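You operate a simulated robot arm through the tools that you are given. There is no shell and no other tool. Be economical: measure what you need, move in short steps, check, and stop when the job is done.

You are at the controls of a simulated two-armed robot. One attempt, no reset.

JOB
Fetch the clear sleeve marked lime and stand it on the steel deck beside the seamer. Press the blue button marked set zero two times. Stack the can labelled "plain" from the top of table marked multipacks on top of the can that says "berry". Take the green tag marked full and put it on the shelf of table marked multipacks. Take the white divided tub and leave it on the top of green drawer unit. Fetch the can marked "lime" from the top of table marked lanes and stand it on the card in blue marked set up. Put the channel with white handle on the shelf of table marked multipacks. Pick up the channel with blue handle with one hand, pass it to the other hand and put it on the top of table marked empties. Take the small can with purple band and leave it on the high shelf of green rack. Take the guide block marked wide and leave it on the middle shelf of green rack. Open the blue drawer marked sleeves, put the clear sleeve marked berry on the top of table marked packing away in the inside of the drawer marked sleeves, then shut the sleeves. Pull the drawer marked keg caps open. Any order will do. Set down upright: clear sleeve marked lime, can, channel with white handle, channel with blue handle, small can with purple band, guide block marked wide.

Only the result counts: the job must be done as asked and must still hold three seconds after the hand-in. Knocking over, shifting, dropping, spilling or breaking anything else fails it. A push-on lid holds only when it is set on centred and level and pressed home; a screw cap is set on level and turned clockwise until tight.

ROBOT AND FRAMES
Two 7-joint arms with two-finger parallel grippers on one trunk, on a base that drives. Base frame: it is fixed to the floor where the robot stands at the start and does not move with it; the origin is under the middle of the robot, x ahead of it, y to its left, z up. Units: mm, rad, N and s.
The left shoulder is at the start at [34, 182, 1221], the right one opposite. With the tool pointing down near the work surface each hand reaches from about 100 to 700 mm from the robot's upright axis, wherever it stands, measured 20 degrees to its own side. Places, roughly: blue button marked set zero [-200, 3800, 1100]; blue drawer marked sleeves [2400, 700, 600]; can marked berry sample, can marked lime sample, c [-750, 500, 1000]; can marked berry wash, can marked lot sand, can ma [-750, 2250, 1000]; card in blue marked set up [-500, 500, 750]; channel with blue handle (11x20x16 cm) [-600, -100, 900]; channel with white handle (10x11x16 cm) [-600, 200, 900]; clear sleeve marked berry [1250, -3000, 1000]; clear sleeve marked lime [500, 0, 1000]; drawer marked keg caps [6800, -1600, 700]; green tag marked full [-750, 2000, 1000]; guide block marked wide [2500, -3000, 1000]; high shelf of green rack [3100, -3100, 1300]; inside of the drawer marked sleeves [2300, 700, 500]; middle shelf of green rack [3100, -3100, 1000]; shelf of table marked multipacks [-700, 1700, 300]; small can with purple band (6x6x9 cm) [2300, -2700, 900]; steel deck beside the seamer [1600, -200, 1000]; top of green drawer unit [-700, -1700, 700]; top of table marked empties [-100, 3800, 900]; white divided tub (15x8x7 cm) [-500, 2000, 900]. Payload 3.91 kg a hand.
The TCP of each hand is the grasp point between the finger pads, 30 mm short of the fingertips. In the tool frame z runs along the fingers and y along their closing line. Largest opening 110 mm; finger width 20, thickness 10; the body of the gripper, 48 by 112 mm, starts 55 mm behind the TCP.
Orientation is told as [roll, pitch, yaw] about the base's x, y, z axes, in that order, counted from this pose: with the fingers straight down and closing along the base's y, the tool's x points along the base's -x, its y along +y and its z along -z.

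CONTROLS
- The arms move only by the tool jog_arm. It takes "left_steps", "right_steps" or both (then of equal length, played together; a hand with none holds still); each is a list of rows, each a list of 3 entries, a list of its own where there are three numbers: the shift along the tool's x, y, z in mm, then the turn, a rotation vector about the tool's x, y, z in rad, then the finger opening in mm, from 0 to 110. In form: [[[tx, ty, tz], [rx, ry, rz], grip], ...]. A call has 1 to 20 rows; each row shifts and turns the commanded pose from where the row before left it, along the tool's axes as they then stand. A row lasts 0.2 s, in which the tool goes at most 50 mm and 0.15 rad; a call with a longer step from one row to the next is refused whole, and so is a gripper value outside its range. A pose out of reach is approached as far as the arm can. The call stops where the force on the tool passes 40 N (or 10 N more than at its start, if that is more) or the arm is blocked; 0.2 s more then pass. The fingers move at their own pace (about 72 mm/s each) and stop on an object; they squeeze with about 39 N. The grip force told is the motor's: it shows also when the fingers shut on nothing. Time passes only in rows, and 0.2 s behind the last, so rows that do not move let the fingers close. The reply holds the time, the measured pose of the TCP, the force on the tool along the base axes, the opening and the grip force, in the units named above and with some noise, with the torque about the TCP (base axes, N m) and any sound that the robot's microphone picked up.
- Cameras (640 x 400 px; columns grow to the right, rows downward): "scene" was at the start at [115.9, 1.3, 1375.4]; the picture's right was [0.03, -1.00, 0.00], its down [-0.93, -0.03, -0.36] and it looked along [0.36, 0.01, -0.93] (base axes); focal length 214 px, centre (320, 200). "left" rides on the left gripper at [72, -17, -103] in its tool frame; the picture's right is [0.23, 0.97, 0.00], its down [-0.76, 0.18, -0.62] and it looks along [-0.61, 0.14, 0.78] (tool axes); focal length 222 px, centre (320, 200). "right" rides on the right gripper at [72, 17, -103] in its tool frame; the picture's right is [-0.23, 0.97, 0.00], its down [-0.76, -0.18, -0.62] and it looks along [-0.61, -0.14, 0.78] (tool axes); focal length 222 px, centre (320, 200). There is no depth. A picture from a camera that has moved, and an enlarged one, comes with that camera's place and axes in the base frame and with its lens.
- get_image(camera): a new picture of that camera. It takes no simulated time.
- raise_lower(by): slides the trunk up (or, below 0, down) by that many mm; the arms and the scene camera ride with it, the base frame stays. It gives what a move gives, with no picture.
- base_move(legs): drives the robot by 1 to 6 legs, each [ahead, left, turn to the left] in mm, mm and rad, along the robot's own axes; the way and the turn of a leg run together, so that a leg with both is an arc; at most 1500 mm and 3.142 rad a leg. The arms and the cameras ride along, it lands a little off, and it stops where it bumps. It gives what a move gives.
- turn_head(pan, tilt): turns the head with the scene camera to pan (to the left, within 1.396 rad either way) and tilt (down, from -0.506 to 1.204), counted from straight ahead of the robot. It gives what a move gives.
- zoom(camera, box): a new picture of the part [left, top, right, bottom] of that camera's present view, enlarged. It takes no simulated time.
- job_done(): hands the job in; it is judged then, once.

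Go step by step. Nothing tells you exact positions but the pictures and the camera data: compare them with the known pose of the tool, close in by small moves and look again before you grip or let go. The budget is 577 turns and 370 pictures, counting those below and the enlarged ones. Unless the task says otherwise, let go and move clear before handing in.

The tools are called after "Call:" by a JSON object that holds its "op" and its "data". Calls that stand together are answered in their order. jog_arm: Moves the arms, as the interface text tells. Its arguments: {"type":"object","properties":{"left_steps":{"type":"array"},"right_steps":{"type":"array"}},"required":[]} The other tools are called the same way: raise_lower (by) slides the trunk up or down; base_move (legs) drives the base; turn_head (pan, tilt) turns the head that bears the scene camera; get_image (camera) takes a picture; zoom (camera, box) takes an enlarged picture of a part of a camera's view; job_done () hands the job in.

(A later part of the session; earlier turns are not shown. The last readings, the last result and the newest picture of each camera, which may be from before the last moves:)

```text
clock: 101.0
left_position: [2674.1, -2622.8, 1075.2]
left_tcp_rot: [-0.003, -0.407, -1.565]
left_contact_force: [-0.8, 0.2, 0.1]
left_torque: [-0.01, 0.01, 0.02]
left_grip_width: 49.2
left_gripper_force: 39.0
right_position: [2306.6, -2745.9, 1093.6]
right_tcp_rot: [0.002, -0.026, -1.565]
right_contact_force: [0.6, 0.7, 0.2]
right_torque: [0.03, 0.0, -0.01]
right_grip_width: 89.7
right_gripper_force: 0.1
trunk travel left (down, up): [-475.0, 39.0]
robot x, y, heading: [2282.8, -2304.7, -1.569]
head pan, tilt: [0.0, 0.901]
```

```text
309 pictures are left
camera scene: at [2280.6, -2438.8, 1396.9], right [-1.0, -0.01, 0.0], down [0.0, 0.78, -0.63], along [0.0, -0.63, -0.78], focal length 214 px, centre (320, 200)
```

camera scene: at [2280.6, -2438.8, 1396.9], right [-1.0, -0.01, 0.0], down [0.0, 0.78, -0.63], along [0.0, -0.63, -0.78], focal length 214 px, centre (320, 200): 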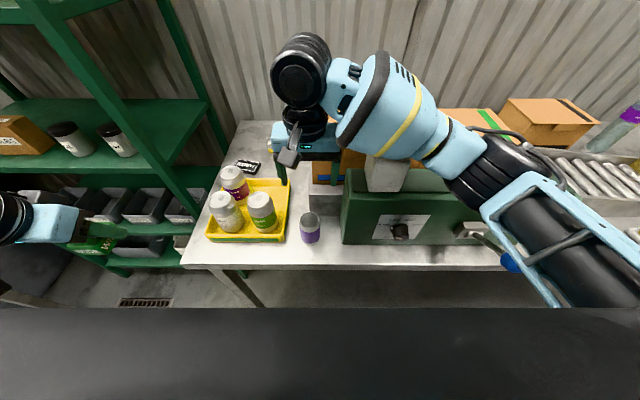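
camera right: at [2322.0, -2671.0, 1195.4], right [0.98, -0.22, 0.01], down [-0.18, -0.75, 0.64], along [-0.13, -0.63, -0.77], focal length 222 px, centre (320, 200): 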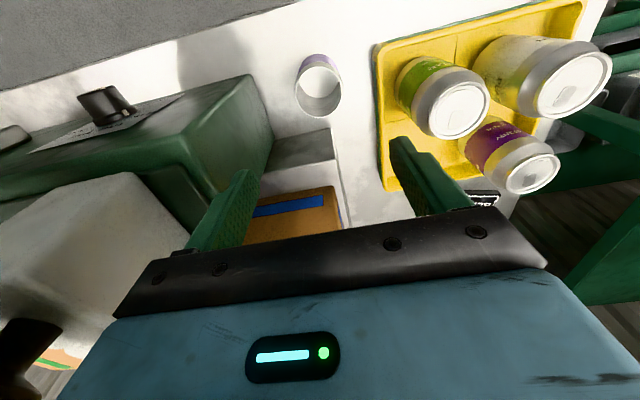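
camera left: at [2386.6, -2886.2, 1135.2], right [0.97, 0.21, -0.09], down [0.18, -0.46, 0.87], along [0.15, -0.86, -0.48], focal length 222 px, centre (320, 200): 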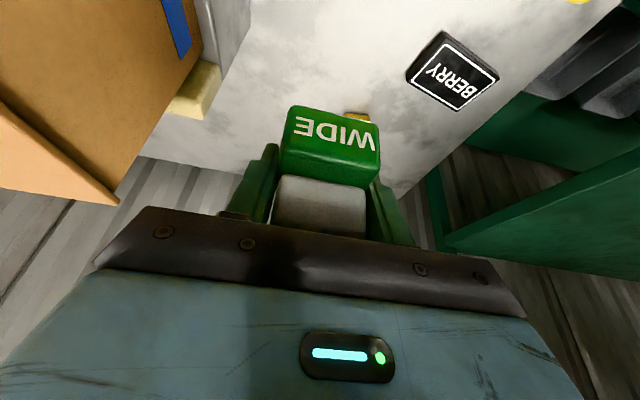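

Call:
{"op": "jog_arm", "data": {"right_steps": [[[9, 3, 0], [0, 0, 0], 90], [[0, 0, 45], [0, 0, 0], 90], [[0, 0, 0], [0, 0, 0], 90]]}}

Call:
{"op": "get_image", "data": {"camera": "right"}}

Call:
{"op": "zoom", "data": {"camera": "scene", "box": [240, 120, 400, 260]}}

```text
clock: 102.0
left_position: [2675.3, -2615.2, 1071.8]
left_tcp_rot: [-0.003, -0.407, -1.567]
left_contact_force: [0.7, -0.1, -0.3]
left_torque: [0.02, 0.05, 0.0]
left_grip_width: 49.4
left_gripper_force: 39.1
right_position: [2314.4, -2737.4, 1074.9]
right_tcp_rot: [0.023, -0.083, -1.565]
right_contact_force: [0.8, 0.2, -0.3]
right_torque: [0.02, 0.0, -0.01]
right_grip_width: 90.2
right_gripper_force: 0.1
trunk travel left (down, up): [-475.0, 39.0]
robot x, y, heading: [2283.1, -2307.0, -1.565]
head pan, tilt: [0.0, 0.901]
stopped in row 3 (right hand): the arm was blocked; the commanded pose is now the measured one
```

```text
308 pictures are left
camera right: at [2326.7, -2656.2, 1172.4], right [0.97, -0.22, 0.04], down [-0.19, -0.71, 0.68], along [-0.12, -0.67, -0.73], focal length 222 px, centre (320, 200)
```

right: 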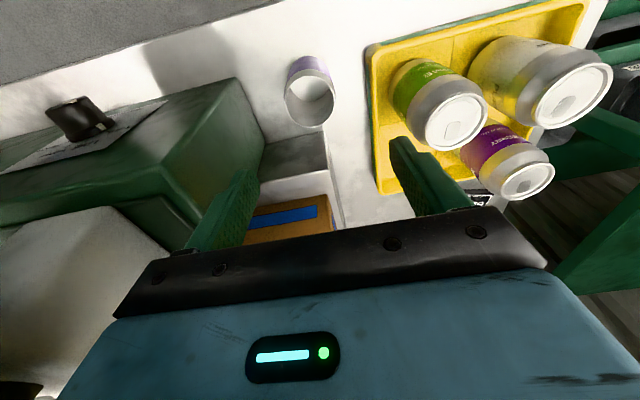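

```text
2.86 times, centred on (320, 190) of scene
camera zoom: at [2282.4, -2428.9, 1395.4], right [-1.0, 0.0, 0.0], down [0.0, 0.78, -0.63], along [0.0, -0.63, -0.78], focal length 613 px, centre (320, 229)
```

zoom: 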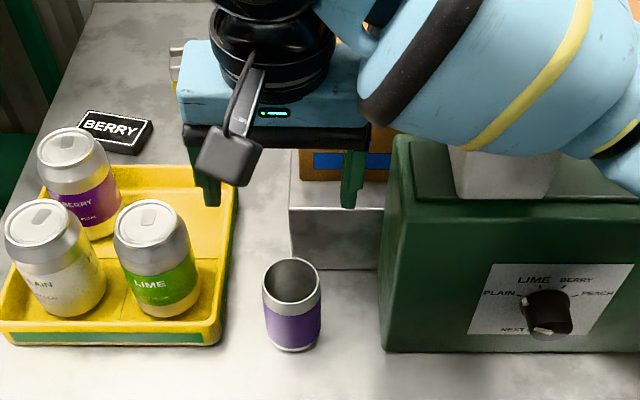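

The forearm is blocked (likely on the tape machine). Raise right away.

Call:
{"op": "jog_arm", "data": {"right_steps": [[[0, 0, -30], [0, 0, 0], 90], [[0, 0, -45], [0, 0, 0], 90], [[0, 0, -45], [0, 0, 0], 90], [[0, 0, -30], [0, 0, 0], 90]]}}

Call:
{"op": "get_image", "data": {"camera": "scene"}}

```text
clock: 103.0
left_position: [2675.2, -2630.8, 1070.8]
left_tcp_rot: [-0.002, -0.397, -1.565]
left_contact_force: [0.4, -0.4, -0.7]
left_torque: [0.01, 0.04, 0.01]
left_grip_width: 49.4
left_gripper_force: 38.7
right_position: [2309.1, -2744.1, 1210.5]
right_tcp_rot: [0.015, -0.051, -1.571]
right_contact_force: [-0.5, 0.0, 0.0]
right_torque: [0.03, 0.0, 0.01]
right_grip_width: 90.0
right_gripper_force: 0.1
trunk travel left (down, up): [-475.0, 39.0]
robot x, y, heading: [2283.5, -2311.1, -1.567]
head pan, tilt: [0.0, 0.901]
```

```text
306 pictures are left
camera scene: at [2281.7, -2448.7, 1394.9], right [-1.0, -0.01, 0.0], down [0.0, 0.78, -0.62], along [0.0, -0.62, -0.78], focal length 214 px, centre (320, 200)
```

scene: 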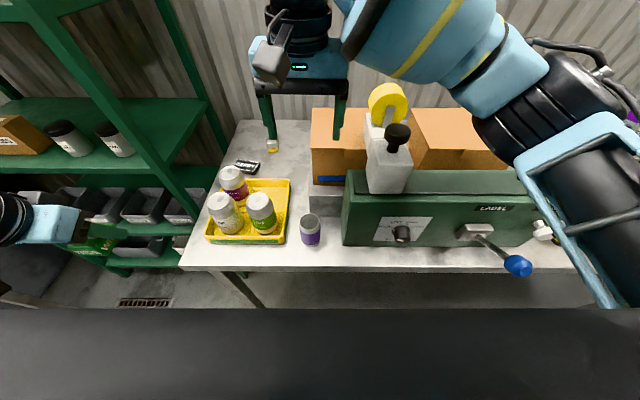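

Nothing looks shifted. I'll move the base 230 mm to the left (+x) so the right arm comes straight in, clear of the tape machine.

Call:
{"op": "base_move", "data": {"legs": [[0, 230, 0]]}}

Call:
{"op": "jog_arm", "data": {"right_steps": [[[0, -46, 0], [0, 0.025, 0], 90], [[0, -46, 0], [0, 0.025, 0], 90], [[0, -46, 0], [0, 0, 0], 90], [[0, -46, 0], [0, 0, 0], 90], [[0, -46, 0], [0, 0, 0], 90], [[0, 0, 40], [0, 0, 0], 90], [[0, 0, 40], [0, 0, 0], 90], [[0, 0, 30], [0, 0, 0], 90]]}}

Call:
{"op": "get_image", "data": {"camera": "scene"}}

Call:
{"op": "get_image", "data": {"camera": "right"}}

```text
clock: 105.6
left_position: [2903.7, -2627.4, 1072.7]
left_tcp_rot: [-0.001, -0.399, -1.564]
left_contact_force: [-0.4, -0.3, 0.4]
left_torque: [0.01, 0.02, 0.01]
left_grip_width: 49.3
left_gripper_force: 38.8
right_position: [2536.3, -2741.0, 1212.5]
right_tcp_rot: [0.017, -0.053, -1.565]
right_contact_force: [0.2, 0.7, 0.3]
right_torque: [-0.03, 0.01, -0.03]
right_grip_width: 90.2
right_gripper_force: 0.0
trunk travel left (down, up): [-475.0, 39.0]
robot x, y, heading: [2508.4, -2310.7, -1.558]
head pan, tilt: [0.0, 0.901]
```

```text
clock: 107.4
left_position: [2903.5, -2626.9, 1070.8]
left_tcp_rot: [-0.003, -0.399, -1.564]
left_contact_force: [-0.2, 0.3, -1.0]
left_torque: [-0.02, 0.0, 0.0]
left_grip_width: 49.4
left_gripper_force: 38.7
right_position: [2309.2, -2742.4, 1097.5]
right_tcp_rot: [0.017, -0.007, -1.566]
right_contact_force: [0.0, 0.3, -0.4]
right_torque: [0.0, 0.04, 0.01]
right_grip_width: 90.2
right_gripper_force: 0.0
trunk travel left (down, up): [-475.0, 39.0]
robot x, y, heading: [2506.9, -2310.5, -1.556]
head pan, tilt: [0.0, 0.901]
```

```text
305 pictures are left
camera scene: at [2509.2, -2445.8, 1395.2], right [-1.0, -0.01, 0.0], down [-0.01, 0.78, -0.62], along [0.0, -0.62, -0.78], focal length 214 px, centre (320, 200)
```

scene: 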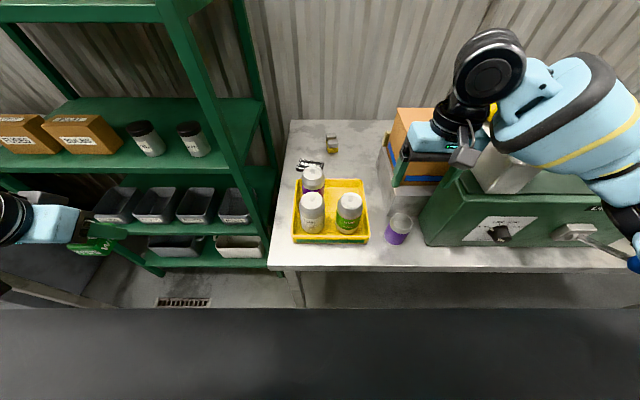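

```text
304 pictures are left
camera right: at [2323.8, -2669.5, 1200.8], right [0.97, -0.22, 0.02], down [-0.18, -0.76, 0.62], along [-0.12, -0.61, -0.78], focal length 222 px, centre (320, 200)
```

right: 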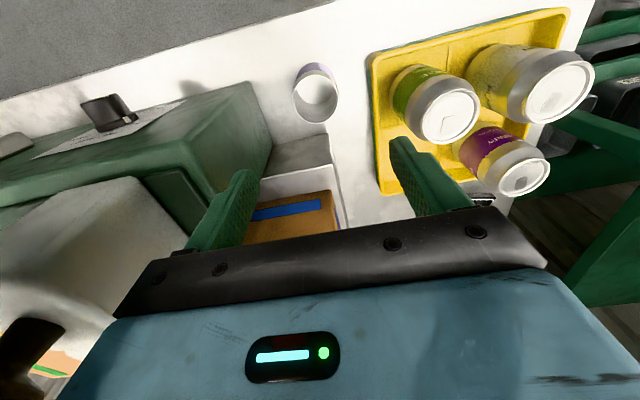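

The right forearm would still cross over the tape machine, so I'll place the block first with the left hand. Look closely at the rack's middle shelf.

Call:
{"op": "turn_head", "data": {"pan": 0.5, "tilt": 0.5}}

Call:
{"op": "get_image", "data": {"camera": "scene"}}

Call:
{"op": "get_image", "data": {"camera": "left"}}

```text
clock: 108.3
left_position: [2903.4, -2627.0, 1072.2]
left_tcp_rot: [-0.001, -0.397, -1.563]
left_contact_force: [0.5, 0.7, 0.1]
left_torque: [0.0, -0.01, 0.0]
left_grip_width: 49.7
left_gripper_force: 39.1
right_position: [2309.6, -2742.8, 1098.2]
right_tcp_rot: [0.016, -0.004, -1.565]
right_contact_force: [0.0, -0.2, 0.1]
right_torque: [0.03, 0.0, -0.01]
right_grip_width: 90.0
right_gripper_force: 0.1
trunk travel left (down, up): [-475.0, 39.0]
robot x, y, heading: [2511.4, -2307.9, -1.565]
head pan, tilt: [0.499, 0.499]
```

```text
303 pictures are left
camera scene: at [2552.8, -2449.7, 1429.0], right [-0.87, -0.48, 0.0], down [-0.23, 0.42, -0.88], along [0.43, -0.77, -0.48], focal length 214 px, centre (320, 200)
```

scene: 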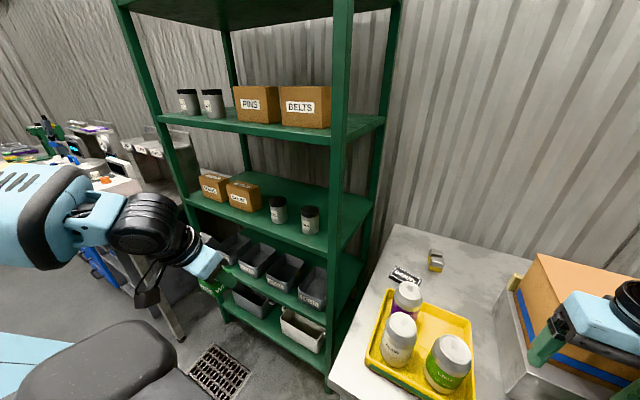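

```text
302 pictures are left
camera left: at [2885.6, -2519.6, 1138.5], right [0.97, 0.22, -0.09], down [0.18, -0.46, 0.87], along [0.15, -0.86, -0.49], focal length 222 px, centre (320, 200)
```

left: 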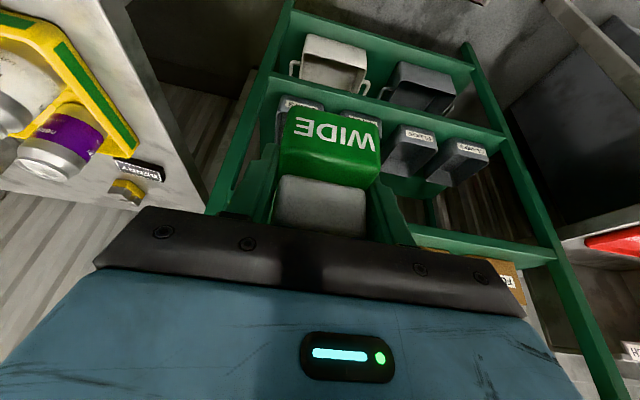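

Call:
{"op": "zoom", "data": {"camera": "scene", "box": [140, 60, 400, 260]}}

```text
2.00 times, centred on (270, 160) of scene
camera zoom: at [2552.8, -2449.7, 1429.0], right [-0.87, -0.48, 0.0], down [-0.23, 0.42, -0.88], along [0.43, -0.77, -0.48], focal length 429 px, centre (420, 280)
```

zoom: 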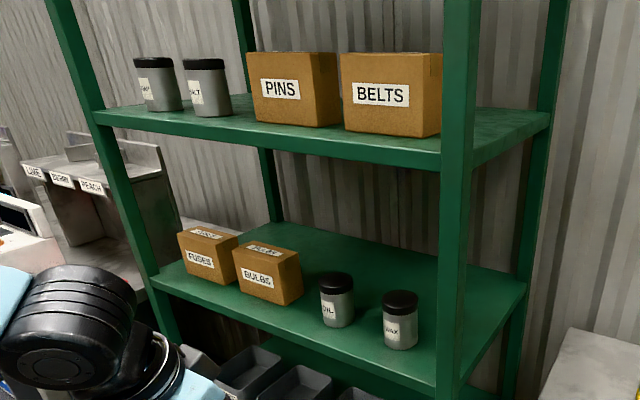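

Best free place on the middle shelf: the gap between the BULBS box and the OIL pot (x≈2995–3085), block near the front edge. Retract the right hand, drive left to face it.

Call:
{"op": "jog_arm", "data": {"right_steps": [[[0, 0, -40], [0, 0, 0], 90], [[0, 0, -40], [0, 0, 0], 90], [[45, 0, -15], [0, 0, 0], 90], [[45, 0, -15], [0, 0, 0], 90], [[45, 0, 0], [0, 0, 0], 90]]}}

Call:
{"op": "base_move", "data": {"legs": [[0, 340, 0]]}}

Call:
{"op": "turn_head", "data": {"pan": 0.2, "tilt": 0.5}}

Call:
{"op": "get_image", "data": {"camera": "scene"}}

Call:
{"op": "get_image", "data": {"camera": "left"}}

```text
clock: 109.5
left_position: [2903.0, -2627.3, 1071.8]
left_tcp_rot: [-0.002, -0.4, -1.564]
left_contact_force: [0.2, 0.1, -0.6]
left_torque: [0.01, -0.02, 0.02]
left_grip_width: 49.2
left_gripper_force: 38.7
right_position: [2305.9, -2605.5, 1207.8]
right_tcp_rot: [0.017, -0.006, -1.566]
right_contact_force: [1.4, 0.3, -0.4]
right_torque: [-0.03, 0.01, 0.0]
right_grip_width: 90.1
right_gripper_force: 0.0
trunk travel left (down, up): [-475.0, 39.0]
robot x, y, heading: [2507.5, -2309.0, -1.564]
head pan, tilt: [0.499, 0.499]
```

```text
clock: 113.1
left_position: [3244.0, -2624.6, 1071.7]
left_tcp_rot: [-0.002, -0.398, -1.562]
left_contact_force: [0.0, -0.8, -1.7]
left_torque: [-0.03, -0.06, 0.03]
left_grip_width: 49.5
left_gripper_force: 39.1
right_position: [2647.1, -2604.2, 1206.5]
right_tcp_rot: [0.017, -0.003, -1.565]
right_contact_force: [0.8, 0.2, -0.4]
right_torque: [0.01, 0.0, 0.01]
right_grip_width: 90.0
right_gripper_force: 0.1
trunk travel left (down, up): [-475.0, 39.0]
robot x, y, heading: [2851.4, -2303.1, -1.562]
head pan, tilt: [0.499, 0.499]
```

```text
clock: 113.9
left_position: [3243.6, -2624.6, 1071.4]
left_tcp_rot: [-0.001, -0.398, -1.563]
left_contact_force: [-0.7, 0.6, 0.1]
left_torque: [0.02, 0.01, 0.03]
left_grip_width: 49.3
left_gripper_force: 39.0
right_position: [2645.7, -2604.1, 1207.3]
right_tcp_rot: [0.016, -0.004, -1.566]
right_contact_force: [-0.1, -0.2, -0.4]
right_torque: [-0.03, -0.02, -0.01]
right_grip_width: 90.0
right_gripper_force: 0.0
trunk travel left (down, up): [-475.0, 39.0]
robot x, y, heading: [2849.8, -2305.0, -1.563]
head pan, tilt: [0.201, 0.499]
```

```text
300 pictures are left
camera scene: at [2868.6, -2456.3, 1429.1], right [-0.98, -0.21, 0.0], down [-0.1, 0.47, -0.88], along [0.18, -0.86, -0.48], focal length 214 px, centre (320, 200)
```

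scene: 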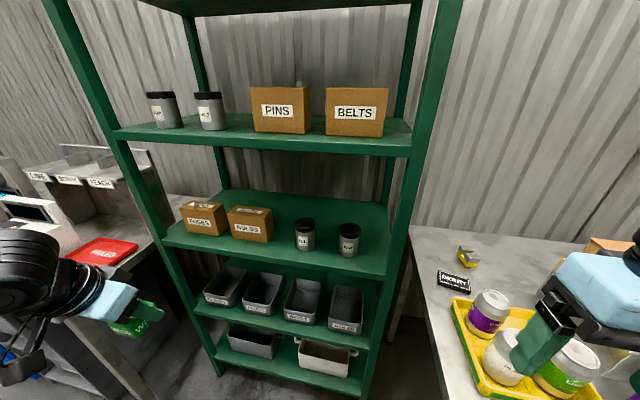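

```text
299 pictures are left
camera left: at [3226.5, -2516.6, 1138.5], right [0.97, 0.22, -0.09], down [0.18, -0.46, 0.87], along [0.15, -0.86, -0.49], focal length 222 px, centre (320, 200)
```

left: 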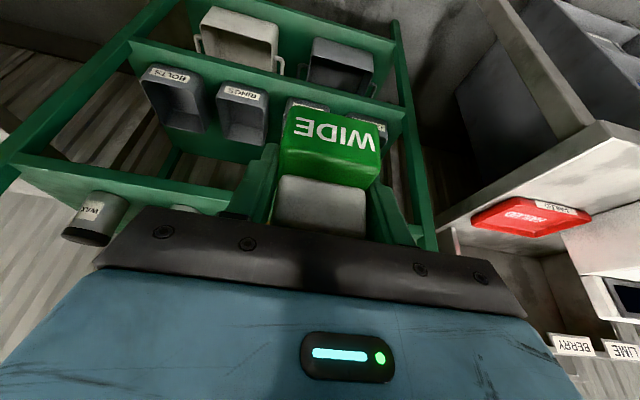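

Call:
{"op": "zoom", "data": {"camera": "scene", "box": [150, 170, 420, 300]}}

```text
2.37 times, centred on (285, 235) of scene
camera zoom: at [2868.6, -2456.3, 1429.1], right [-0.98, -0.21, 0.0], down [-0.1, 0.47, -0.88], along [0.18, -0.86, -0.48], focal length 508 px, centre (403, 117)
```

zoom: 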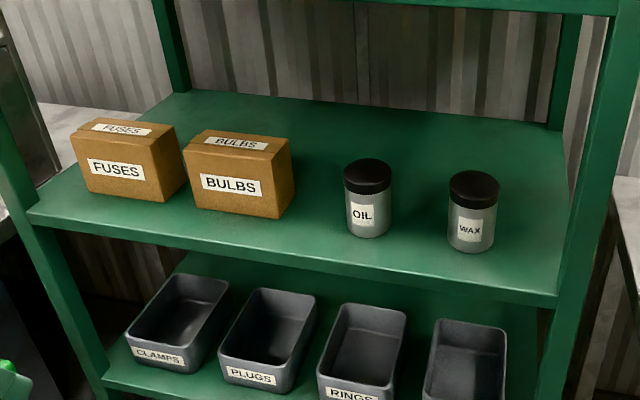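

Gap center x≈3078, front edge y≈-2848. Raise the block, align in x, then move forward to y≈-2840 and look.

Call:
{"op": "jog_arm", "data": {"left_steps": [[[-15.6, 0, -36.8], [0, 0, 0], 20], [[-6, -40, -14], [0, 0, 0], 20], [[0, -45, 0], [0, 0, 0], 20], [[0, -45, 0], [0, 0, 0], 20], [[0, -36, 0], [0, 0, 0], 20], [[-36.8, 0, 15.6], [0, 0, 0], 20], [[-36.8, 0, 15.6], [0, 0, 0], 20], [[-36.8, 0, 15.6], [0, 0, 0], 20], [[-36.8, 0, 15.6], [0, 0, 0], 20], [[-27.6, 0, 12], [0, 0, 0], 20], [[0, 0, 0], [0, 0, 0], 20]]}}

Call:
{"op": "zoom", "data": {"camera": "scene", "box": [150, 120, 420, 300]}}

Call:
{"op": "get_image", "data": {"camera": "left"}}

```text
clock: 116.3
left_position: [3085.5, -2841.7, 1138.2]
left_tcp_rot: [-0.002, -0.399, -1.563]
left_contact_force: [0.3, 0.0, -0.4]
left_torque: [-0.03, -0.01, 0.01]
left_grip_width: 49.3
left_gripper_force: 38.7
left hand out of reach, approached as far as the arm can: row 2, 3, 4
right_position: [2647.2, -2602.4, 1208.3]
right_tcp_rot: [0.017, -0.003, -1.565]
right_contact_force: [-0.5, -0.1, 0.7]
right_torque: [-0.02, 0.0, 0.02]
right_grip_width: 89.9
right_gripper_force: 0.1
trunk travel left (down, up): [-475.0, 39.0]
robot x, y, heading: [2847.2, -2307.1, -1.563]
head pan, tilt: [0.201, 0.499]
```

```text
2.22 times, centred on (285, 210) of scene
camera zoom: at [2868.4, -2455.6, 1429.2], right [-0.98, -0.21, 0.0], down [-0.1, 0.47, -0.88], along [0.18, -0.86, -0.48], focal length 477 px, centre (398, 178)
```

zoom: 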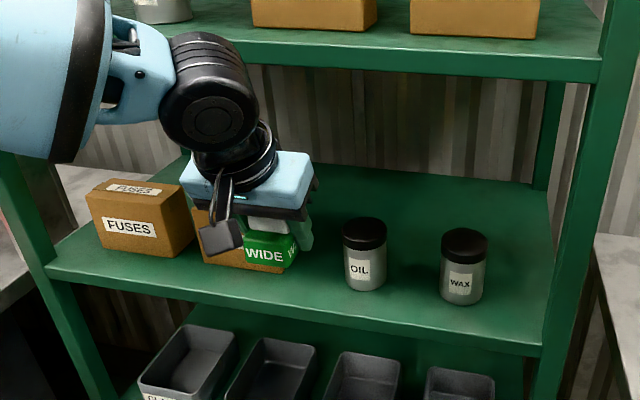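

```text
296 pictures are left
camera left: at [3068.9, -2734.6, 1203.7], right [0.97, 0.22, -0.09], down [0.18, -0.46, 0.87], along [0.15, -0.86, -0.48], focal length 222 px, centre (320, 200)
```

left: 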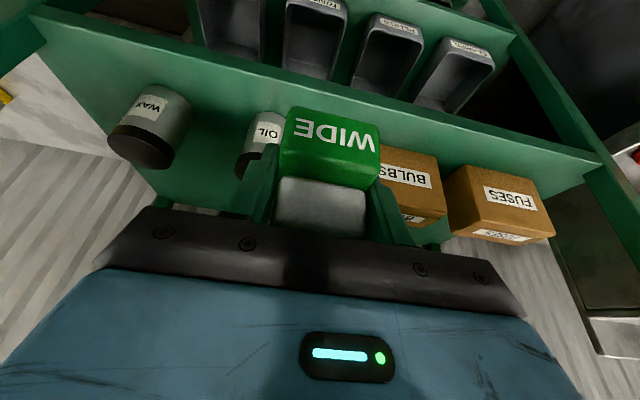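

Call:
{"op": "jog_arm", "data": {"left_steps": [[[-35, -5, 14.8], [0, 0, 0], 20], [[8, 0, 20], [0, 0, 0], 20], [[8, 0, 20], [0, 0, 0], 20], [[0, 0, 0], [0, 0, 0], 20]]}}

Call:
{"op": "zoom", "data": {"camera": "scene", "box": [200, 170, 360, 280]}}

Call:
{"op": "get_image", "data": {"camera": "left"}}

```text
clock: 117.3
left_position: [3082.3, -2881.9, 1094.2]
left_tcp_rot: [-0.001, -0.399, -1.562]
left_contact_force: [-0.2, 0.3, -0.9]
left_torque: [0.0, 0.03, 0.0]
left_grip_width: 49.5
left_gripper_force: 39.4
right_position: [2646.5, -2604.2, 1208.1]
right_tcp_rot: [0.017, -0.002, -1.566]
right_contact_force: [0.3, -0.1, -0.1]
right_torque: [0.03, 0.03, 0.02]
right_grip_width: 89.9
right_gripper_force: 0.0
trunk travel left (down, up): [-475.0, 39.0]
robot x, y, heading: [2852.3, -2306.2, -1.561]
head pan, tilt: [0.201, 0.499]
```

```text
3.64 times, centred on (280, 225) of scene
camera zoom: at [2868.4, -2456.3, 1429.1], right [-0.98, -0.21, 0.0], down [-0.1, 0.47, -0.88], along [0.18, -0.86, -0.48], focal length 780 px, centre (466, 109)
```

zoom: 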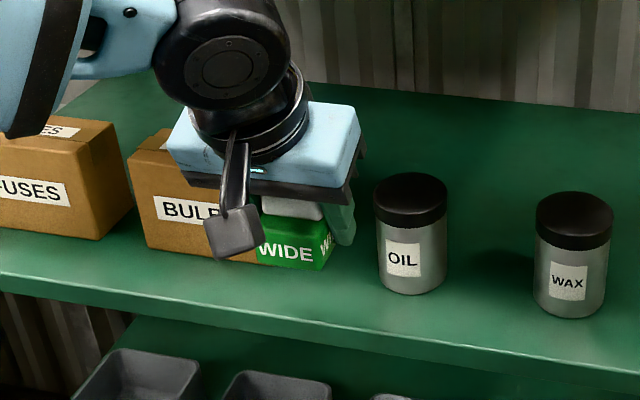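

```text
294 pictures are left
camera left: at [3064.8, -2773.6, 1160.3], right [0.97, 0.22, -0.09], down [0.18, -0.46, 0.87], along [0.15, -0.86, -0.49], focal length 222 px, centre (320, 200)
```

left: 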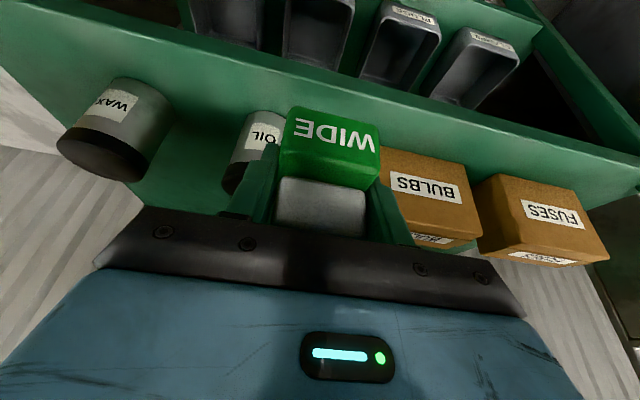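

Call:
{"op": "jog_arm", "data": {"left_steps": [[[4, -6, 9], [0, 0, 0], 20], [[4, 0, 9], [0, 0, 0], 20], [[2, 0, 5], [0, 0, 0], 20], [[2, 0, 5], [0, 0, 0], 20], [[2, 0, 5], [0, 0, 0], 20], [[2, 0, 5], [0, 0, 0], 20], [[2, 0, 5], [0, 0, 0], 20]]}}

Call:
{"op": "zoom", "data": {"camera": "scene", "box": [200, 170, 360, 280]}}

```text
clock: 118.9
left_position: [3075.6, -2880.0, 1046.0]
left_tcp_rot: [-0.001, -0.399, -1.564]
left_contact_force: [-0.7, -0.1, -1.6]
left_torque: [0.02, 0.01, -0.01]
left_grip_width: 49.6
left_gripper_force: 39.0
right_position: [2648.1, -2603.9, 1208.3]
right_tcp_rot: [0.017, -0.003, -1.566]
right_contact_force: [0.9, -0.8, -0.1]
right_torque: [0.01, -0.01, -0.04]
right_grip_width: 90.1
right_gripper_force: 0.0
trunk travel left (down, up): [-475.0, 39.0]
robot x, y, heading: [2849.9, -2305.6, -1.567]
head pan, tilt: [0.201, 0.499]
```

```text
3.64 times, centred on (280, 225) of scene
camera zoom: at [2868.5, -2456.5, 1429.0], right [-0.98, -0.21, 0.0], down [-0.1, 0.47, -0.88], along [0.18, -0.86, -0.48], focal length 780 px, centre (466, 109)
```

zoom: 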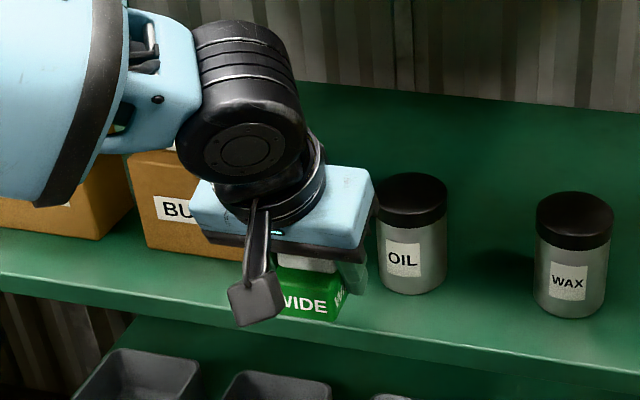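

Shelf is a bit lower and its edge further back than thought; move 18 mm deeper and 9 mm left, then continue down gently.

Call:
{"op": "jog_arm", "data": {"left_steps": [[[-6, 0, -13.8], [0, 0, 0], 20], [[-16.6, 9, 7], [0, 0, 0], 20], [[4, 0, 9.2], [0, 0, 0], 20], [[2, 0, 4.6], [0, 0, 0], 20], [[2, 0, 4.6], [0, 0, 0], 20], [[2, 0, 4.6], [0, 0, 0], 20], [[2, 0, 4.6], [0, 0, 0], 20]]}}

Call:
{"op": "zoom", "data": {"camera": "scene", "box": [200, 170, 360, 280]}}

Call:
{"op": "get_image", "data": {"camera": "left"}}

```text
clock: 120.5
left_position: [3085.0, -2898.9, 1030.9]
left_tcp_rot: [-0.001, -0.398, -1.564]
left_contact_force: [0.2, -0.7, -0.4]
left_torque: [-0.04, 0.03, 0.04]
left_grip_width: 49.6
left_gripper_force: 39.1
right_position: [2647.0, -2604.4, 1207.1]
right_tcp_rot: [0.017, -0.004, -1.566]
right_contact_force: [-0.7, -0.4, 0.5]
right_torque: [-0.01, 0.02, 0.0]
right_grip_width: 90.2
right_gripper_force: 0.1
trunk travel left (down, up): [-475.0, 39.0]
robot x, y, heading: [2851.6, -2307.9, -1.564]
head pan, tilt: [0.201, 0.499]
```

```text
3.64 times, centred on (280, 225) of scene
camera zoom: at [2868.5, -2456.5, 1429.0], right [-0.98, -0.21, 0.0], down [-0.1, 0.47, -0.88], along [0.18, -0.86, -0.48], focal length 780 px, centre (466, 109)
```

zoom: 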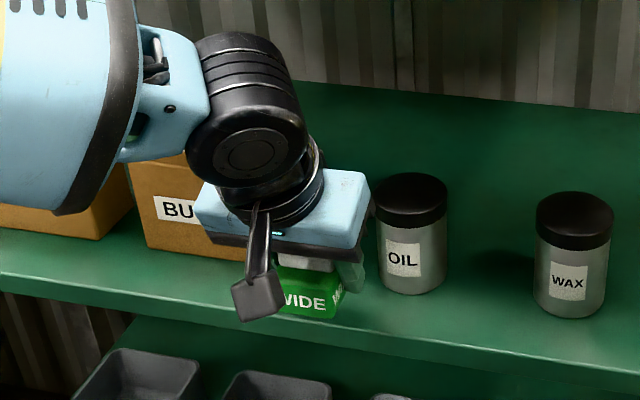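

```text
291 pictures are left
camera left: at [3067.6, -2791.0, 1098.6], right [0.97, 0.22, -0.09], down [0.18, -0.46, 0.87], along [0.15, -0.86, -0.49], focal length 222 px, centre (320, 200)
```

left: 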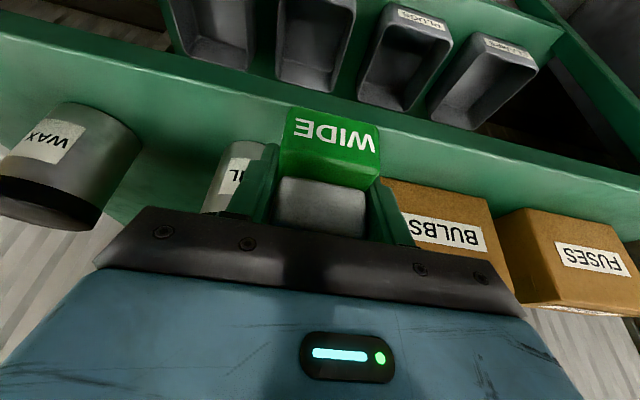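

Find the shelf height by gentle contact, then adjust depth.

Call:
{"op": "jog_arm", "data": {"left_steps": [[[2, 0, 4.6], [0, 0, 0], 20], [[2, 0, 4.6], [0, 0, 0], 20], [[2, 0, 4.6], [0, 0, 0], 20], [[2, 0, 4.6], [0, 0, 0], 20], [[2, 0, 4.6], [0, 0, 0], 20], [[2, 0, 4.6], [0, 0, 0], 20]]}}

Call:
{"op": "get_image", "data": {"camera": "left"}}

Call:
{"op": "zoom", "data": {"camera": "scene", "box": [200, 170, 360, 280]}}

```text
clock: 121.9
left_position: [3084.0, -2898.0, 1001.4]
left_tcp_rot: [0.0, -0.399, -1.562]
left_contact_force: [0.0, -0.2, -1.1]
left_torque: [0.0, 0.02, 0.01]
left_grip_width: 49.1
left_gripper_force: 38.9
right_position: [2647.3, -2603.7, 1207.8]
right_tcp_rot: [0.018, -0.004, -1.567]
right_contact_force: [-0.6, -0.4, 0.7]
right_torque: [-0.01, -0.01, 0.02]
right_grip_width: 90.1
right_gripper_force: 0.2
trunk travel left (down, up): [-475.0, 39.0]
robot x, y, heading: [2852.2, -2307.2, -1.563]
head pan, tilt: [0.201, 0.499]
```

```text
290 pictures are left
camera left: at [3067.7, -2790.7, 1068.3], right [0.97, 0.22, -0.09], down [0.18, -0.46, 0.87], along [0.15, -0.86, -0.49], focal length 222 px, centre (320, 200)
```

left: 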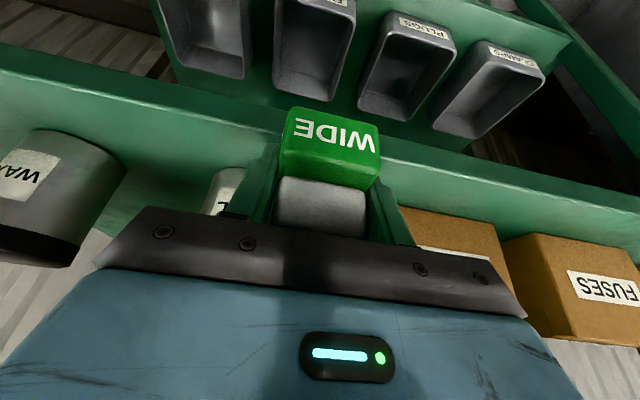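

```text
3.64 times, centred on (280, 225) of scene
camera zoom: at [2868.5, -2456.5, 1429.0], right [-0.98, -0.21, 0.0], down [-0.1, 0.47, -0.88], along [0.18, -0.86, -0.48], focal length 780 px, centre (466, 109)
```

zoom: 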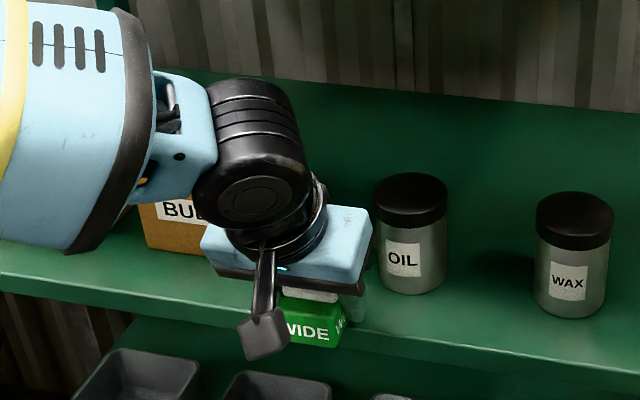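

Call:
{"op": "zoom", "data": {"camera": "left", "box": [0, 40, 320, 240]}}

```text
2.00 times, centred on (160, 140) of left
camera zoom: at [3067.7, -2790.7, 1068.3], right [0.97, 0.22, -0.09], down [0.18, -0.46, 0.87], along [0.15, -0.86, -0.49], focal length 444 px, centre (640, 320)
```

zoom: 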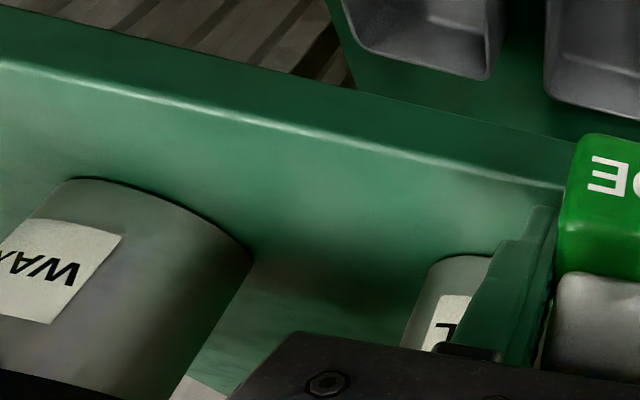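

Call:
{"op": "jog_arm", "data": {"left_steps": [[[-15.6, 0, -36.8], [0, 0, 0], 20], [[-15.6, 0, -36.8], [0, 0, 0], 20], [[-15.6, 0, -36.8], [0, 0, 0], 20], [[0, 0, 0], [0, 0, 0], 20]]}}

Call:
{"op": "zoom", "data": {"camera": "left", "box": [0, 0, 320, 200]}}

Call:
{"op": "zoom", "data": {"camera": "left", "box": [320, 0, 640, 200]}}

```text
clock: 122.9
left_position: [3085.0, -2899.4, 1123.3]
left_tcp_rot: [-0.002, -0.398, -1.562]
left_contact_force: [0.4, 0.4, -0.7]
left_torque: [0.0, 0.02, 0.0]
left_grip_width: 49.2
left_gripper_force: 39.2
right_position: [2646.8, -2603.7, 1207.3]
right_tcp_rot: [0.02, -0.004, -1.565]
right_contact_force: [-0.3, 0.6, -0.5]
right_torque: [-0.03, -0.01, 0.02]
right_grip_width: 90.0
right_gripper_force: 0.0
trunk travel left (down, up): [-475.0, 39.0]
robot x, y, heading: [2849.2, -2306.9, -1.565]
head pan, tilt: [0.201, 0.499]
```

```text
2.00 times, centred on (160, 100) of left
camera zoom: at [3067.8, -2790.9, 1189.3], right [0.97, 0.22, -0.09], down [0.18, -0.46, 0.87], along [0.15, -0.86, -0.49], focal length 444 px, centre (640, 400)
```

zoom: 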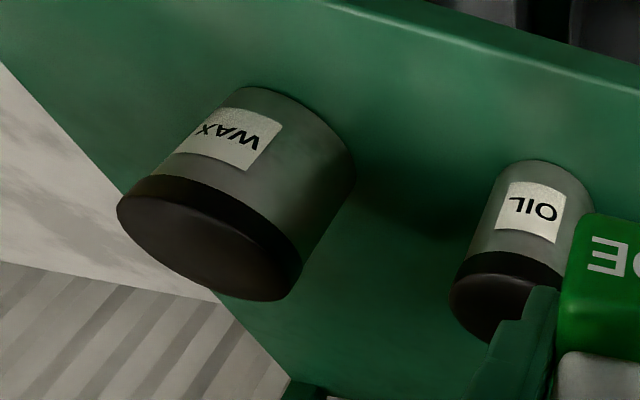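

```text
2.00 times, centred on (480, 100) of left
camera zoom: at [3067.8, -2790.9, 1189.3], right [0.97, 0.22, -0.09], down [0.18, -0.46, 0.87], along [0.15, -0.86, -0.49], focal length 444 px, centre (0, 400)
```

zoom: 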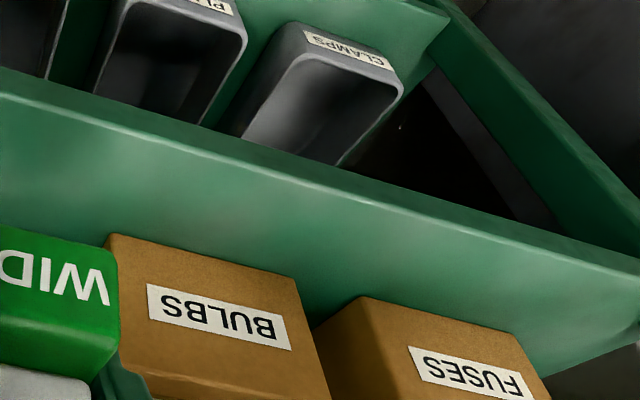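

Well-conditioned triangulation: shelf z≈960, front edge y≈-2904, gap between OIL (x≤3060) and BULBS (x≥3154), centre 3107. Drive 60 mm closer and 20 left, with the hand pulled back first.

Call:
{"op": "jog_arm", "data": {"left_steps": [[[27.6, 0, -12], [0, 0, 0], 20], [[27.6, 0, -12], [0, 0, 0], 20], [[0, 0, 0], [0, 0, 0], 20]]}}

Call:
{"op": "base_move", "data": {"legs": [[65, 20, 0]]}}

```text
clock: 123.7
left_position: [3084.0, -2838.4, 1123.8]
left_tcp_rot: [-0.001, -0.398, -1.562]
left_contact_force: [0.0, -0.2, -0.6]
left_torque: [0.01, 0.02, 0.0]
left_grip_width: 49.3
left_gripper_force: 38.7
right_position: [2646.5, -2604.3, 1207.8]
right_tcp_rot: [0.017, -0.002, -1.566]
right_contact_force: [0.0, 0.3, 0.1]
right_torque: [-0.01, 0.02, 0.0]
right_grip_width: 90.1
right_gripper_force: 0.0
trunk travel left (down, up): [-475.0, 39.0]
robot x, y, heading: [2851.3, -2307.4, -1.567]
head pan, tilt: [0.201, 0.499]
```

```text
clock: 124.7
left_position: [3103.5, -2903.0, 1123.8]
left_tcp_rot: [-0.001, -0.4, -1.564]
left_contact_force: [-0.2, 0.6, -1.3]
left_torque: [-0.02, 0.02, 0.0]
left_grip_width: 49.3
left_gripper_force: 39.0
right_position: [2666.5, -2668.2, 1208.1]
right_tcp_rot: [0.018, -0.004, -1.565]
right_contact_force: [-0.3, 0.0, 0.8]
right_torque: [0.01, 0.01, 0.0]
right_grip_width: 90.1
right_gripper_force: 0.1
trunk travel left (down, up): [-475.0, 39.0]
robot x, y, heading: [2869.1, -2366.2, -1.554]
head pan, tilt: [0.201, 0.499]
```

Call:
{"op": "jog_arm", "data": {"left_steps": [[[-31, 3, 13.3], [0, 0, 0], 20], [[11.7, 0, 27.6], [0, 0, 0], 20], [[11.7, 0, 27.6], [0, 0, 0], 20], [[11.7, 0, 27.6], [0, 0, 0], 20], [[0, 0, 0], [0, 0, 0], 20]]}}

Call:
{"op": "get_image", "data": {"camera": "left"}}

Call:
{"op": "zoom", "data": {"camera": "scene", "box": [200, 170, 360, 280]}}

```text
clock: 125.9
left_position: [3106.5, -2934.8, 1033.3]
left_tcp_rot: [-0.003, -0.399, -1.564]
left_contact_force: [-0.2, 0.0, -1.4]
left_torque: [0.02, 0.0, -0.01]
left_grip_width: 49.0
left_gripper_force: 38.7
right_position: [2667.8, -2667.7, 1207.8]
right_tcp_rot: [0.017, -0.005, -1.565]
right_contact_force: [0.3, 0.7, -0.1]
right_torque: [0.02, 0.02, 0.02]
right_grip_width: 90.4
right_gripper_force: 0.0
trunk travel left (down, up): [-475.0, 39.0]
robot x, y, heading: [2870.9, -2370.4, -1.563]
head pan, tilt: [0.201, 0.499]
```

```text
285 pictures are left
camera left: at [3089.0, -2827.8, 1099.7], right [0.97, 0.22, -0.09], down [0.18, -0.46, 0.87], along [0.15, -0.86, -0.48], focal length 222 px, centre (320, 200)
```

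left: 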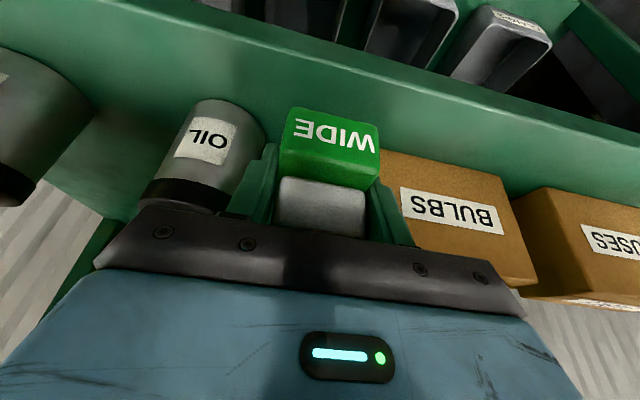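

```text
3.64 times, centred on (280, 225) of scene
camera zoom: at [2888.5, -2519.7, 1429.2], right [-0.98, -0.21, 0.0], down [-0.1, 0.47, -0.88], along [0.18, -0.86, -0.48], focal length 780 px, centre (466, 109)
```

zoom: 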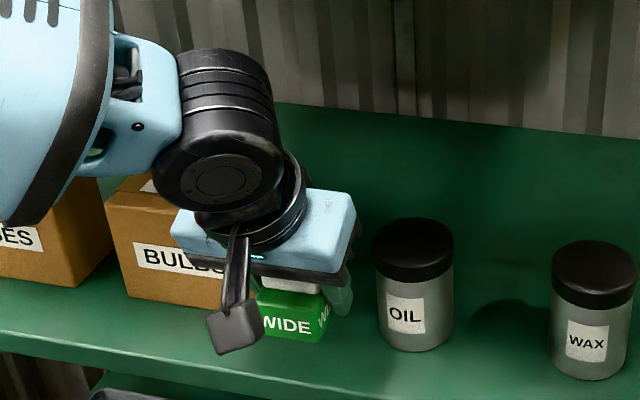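

Call:
{"op": "jog_arm", "data": {"left_steps": [[[4, -4, 9.2], [0, 0, 0], 20], [[2, 0, 4.6], [0, 0, 0], 20], [[2, 0, 4.6], [0, 0, 0], 20], [[2, 0, 4.6], [0, 0, 0], 20], [[2, 0, 4.6], [0, 0, 0], 20], [[2, 0, 4.6], [0, 0, 0], 20], [[2, 0, 4.6], [0, 0, 0], 20], [[2, 0, 4.6], [0, 0, 0], 20]]}}

Call:
{"op": "get_image", "data": {"camera": "left"}}

Call:
{"op": "zoom", "data": {"camera": "scene", "box": [200, 170, 360, 280]}}

```text
clock: 127.7
left_position: [3102.1, -2933.4, 992.0]
left_tcp_rot: [0.0, -0.404, -1.563]
left_contact_force: [1.6, 2.7, 12.5]
left_torque: [0.04, -0.41, 0.11]
left_grip_width: 49.0
left_gripper_force: 38.8
right_position: [2666.2, -2666.0, 1208.1]
right_tcp_rot: [0.019, -0.006, -1.565]
right_contact_force: [-0.4, -0.4, 0.1]
right_torque: [0.02, -0.02, 0.02]
right_grip_width: 89.8
right_gripper_force: 0.1
trunk travel left (down, up): [-475.0, 39.0]
robot x, y, heading: [2871.2, -2367.5, -1.557]
head pan, tilt: [0.201, 0.499]
```

```text
283 pictures are left
camera left: at [3085.4, -2827.0, 1057.4], right [0.97, 0.22, -0.09], down [0.18, -0.45, 0.87], along [0.15, -0.86, -0.48], focal length 222 px, centre (320, 200)
```

left: 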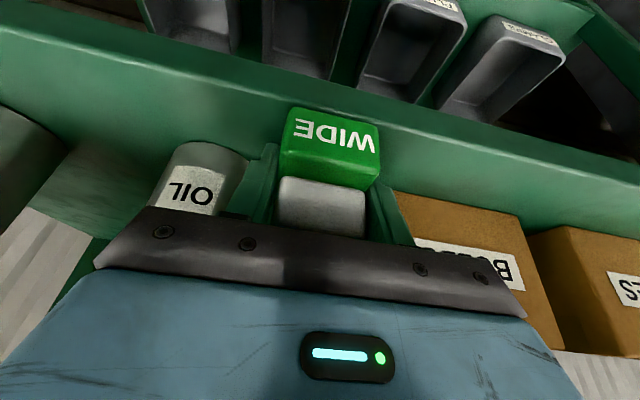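

```text
3.64 times, centred on (280, 225) of scene
camera zoom: at [2888.3, -2518.1, 1429.6], right [-0.98, -0.21, 0.0], down [-0.1, 0.47, -0.88], along [0.18, -0.86, -0.48], focal length 780 px, centre (466, 109)
```

zoom: 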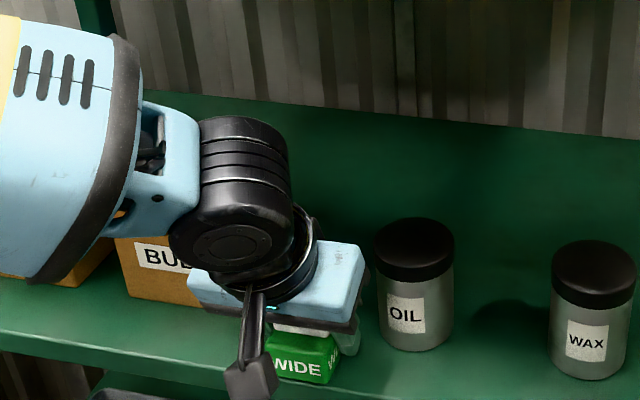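

Contact found at z≈992, but the block's front is right at the edge. Lift slightly, go 13 mm deeper, set down again.

Call:
{"op": "jog_arm", "data": {"left_steps": [[[-2.5, 3, -6], [0, 0, 0], 20], [[-12, 0, 5], [0, 0, 0], 20], [[0, 0, 0], [0, 0, 0], 20]]}}

Call:
{"op": "zoom", "data": {"camera": "left", "box": [160, 60, 480, 260]}}

Call:
{"op": "zoom", "data": {"camera": "scene", "box": [200, 200, 320, 280]}}

```text
clock: 128.5
left_position: [3106.9, -2947.0, 994.4]
left_tcp_rot: [-0.002, -0.399, -1.562]
left_contact_force: [0.0, -0.9, -0.5]
left_torque: [0.01, 0.02, 0.0]
left_grip_width: 49.6
left_gripper_force: 38.8
right_position: [2666.6, -2667.7, 1208.4]
right_tcp_rot: [0.018, -0.004, -1.565]
right_contact_force: [0.5, -0.6, -0.8]
right_torque: [-0.01, -0.01, -0.01]
right_grip_width: 90.0
right_gripper_force: 0.1
trunk travel left (down, up): [-475.0, 39.0]
robot x, y, heading: [2869.6, -2368.0, -1.562]
head pan, tilt: [0.201, 0.499]
```

```text
2.00 times, centred on (320, 160) of left
camera zoom: at [3088.7, -2840.3, 1060.9], right [0.97, 0.22, -0.09], down [0.18, -0.46, 0.87], along [0.15, -0.86, -0.49], focal length 444 px, centre (320, 280)
```

zoom: 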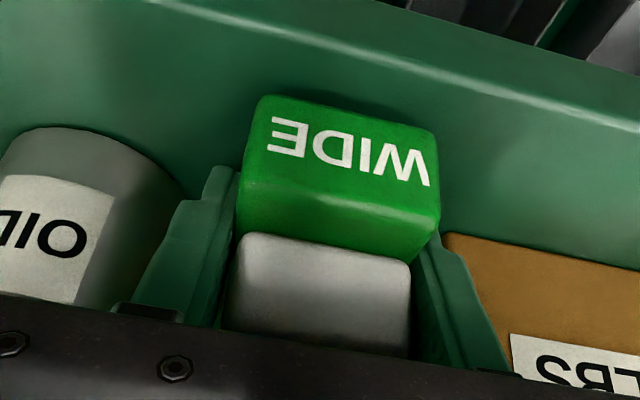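

```text
5.00 times, centred on (260, 240) of scene
camera zoom: at [2888.5, -2520.0, 1429.1], right [-0.98, -0.21, 0.0], down [-0.1, 0.47, -0.88], along [0.18, -0.86, -0.48], focal length 1072 px, centre (620, 0)
```

zoom: 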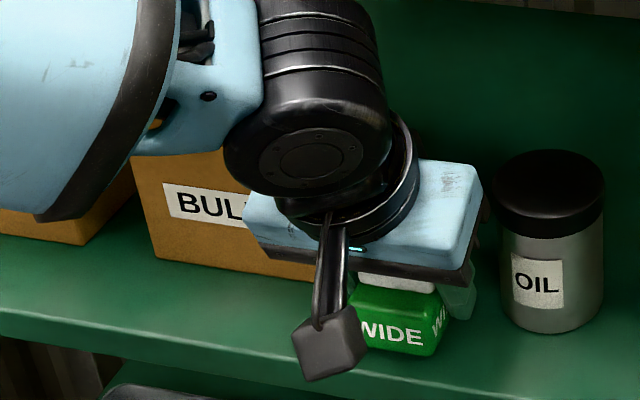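

Now well inside. Lower to contact and open slightly.

Call:
{"op": "jog_arm", "data": {"left_steps": [[[1.2, 0, 2.8], [0, 0, 0], 20], [[1.2, 0, 2.8], [0, 0, 0], 20], [[0, 0, 0], [0, 0, 0], 45], [[0, 0, 0], [0, 0, 0], 60], [[0, 0, 0], [0, 0, 0], 62]]}}

Call:
{"op": "zoom", "data": {"camera": "left", "box": [160, 60, 480, 260]}}

```text
clock: 129.7
left_position: [3102.2, -2947.5, 992.5]
left_tcp_rot: [-0.003, -0.405, -1.567]
left_contact_force: [-11.6, -0.2, 15.9]
left_torque: [-0.07, -0.12, -0.22]
left_grip_width: 56.5
left_gripper_force: 0.1
right_position: [2663.9, -2666.9, 1208.0]
right_tcp_rot: [0.019, -0.006, -1.564]
right_contact_force: [-0.4, -0.2, -0.8]
right_torque: [-0.01, 0.01, -0.02]
right_grip_width: 89.9
right_gripper_force: 0.1
trunk travel left (down, up): [-475.0, 39.0]
robot x, y, heading: [2871.1, -2370.1, -1.567]
head pan, tilt: [0.201, 0.499]
```

```text
2.00 times, centred on (320, 160) of left
camera zoom: at [3085.8, -2840.0, 1057.6], right [0.97, 0.21, -0.09], down [0.18, -0.45, 0.87], along [0.14, -0.87, -0.48], focal length 444 px, centre (320, 280)
```

zoom: 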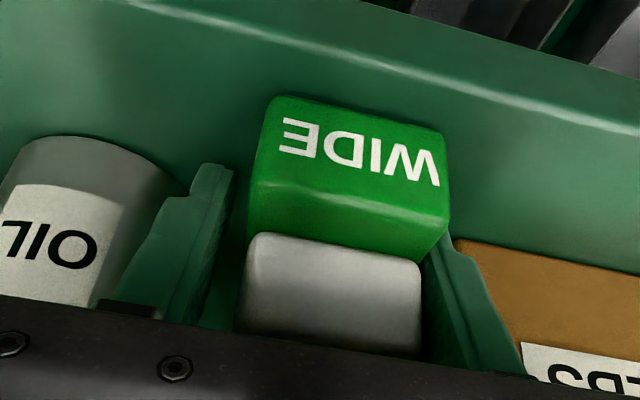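

The left-side finger presses lightly on the BULBS box; ease the opening a touch and withdraw along the fingers.

Call:
{"op": "jog_arm", "data": {"left_steps": [[[0, 0, 0], [0, 0, 0], 54], [[0, 0, -8], [0, 0, 0], 54], [[0, 0, -20], [0, 0, 0], 54], [[0, 0, -30], [0, 0, 0], 54], [[0, 0, -40], [0, 0, 0], 54], [[0, 0, -40], [0, 0, 0], 60], [[0, 0, 0], [0, 0, 0], 60]]}}

Call:
{"op": "get_image", "data": {"camera": "left"}}

Call:
{"op": "get_image", "data": {"camera": "scene"}}

```text
clock: 131.3
left_position: [3106.0, -2895.5, 1116.2]
left_tcp_rot: [-0.002, -0.397, -1.565]
left_contact_force: [-0.3, -0.4, -0.2]
left_torque: [0.03, 0.01, -0.03]
left_grip_width: 60.2
left_gripper_force: 0.1
right_position: [2665.6, -2667.9, 1208.3]
right_tcp_rot: [0.017, -0.003, -1.565]
right_contact_force: [0.2, -0.3, 0.8]
right_torque: [0.03, 0.01, 0.01]
right_grip_width: 89.9
right_gripper_force: 0.1
trunk travel left (down, up): [-475.0, 39.0]
robot x, y, heading: [2874.2, -2366.0, -1.562]
head pan, tilt: [0.201, 0.499]
```

```text
278 pictures are left
camera left: at [3088.9, -2787.3, 1182.6], right [0.97, 0.22, -0.09], down [0.18, -0.46, 0.87], along [0.15, -0.86, -0.49], focal length 222 px, centre (320, 200)
```

left: 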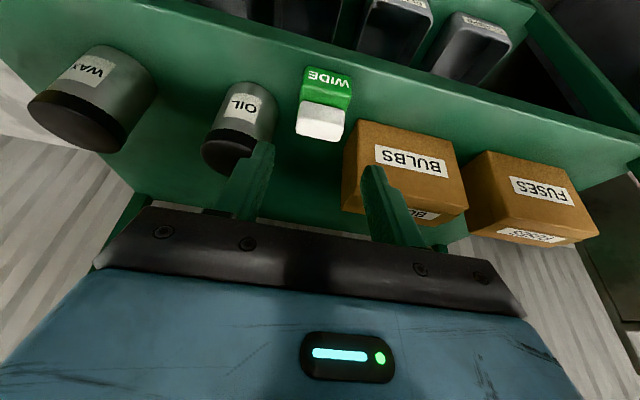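

```text
277 pictures are left
camera scene: at [2888.7, -2520.9, 1428.9], right [-0.98, -0.21, 0.0], down [-0.1, 0.47, -0.88], along [0.18, -0.86, -0.48], focal length 214 px, centre (320, 200)
```

scene: 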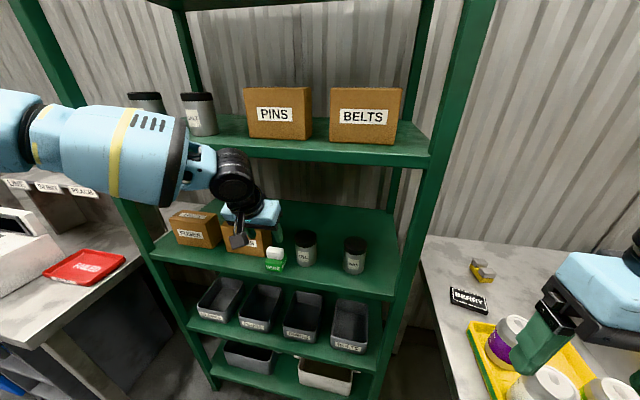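

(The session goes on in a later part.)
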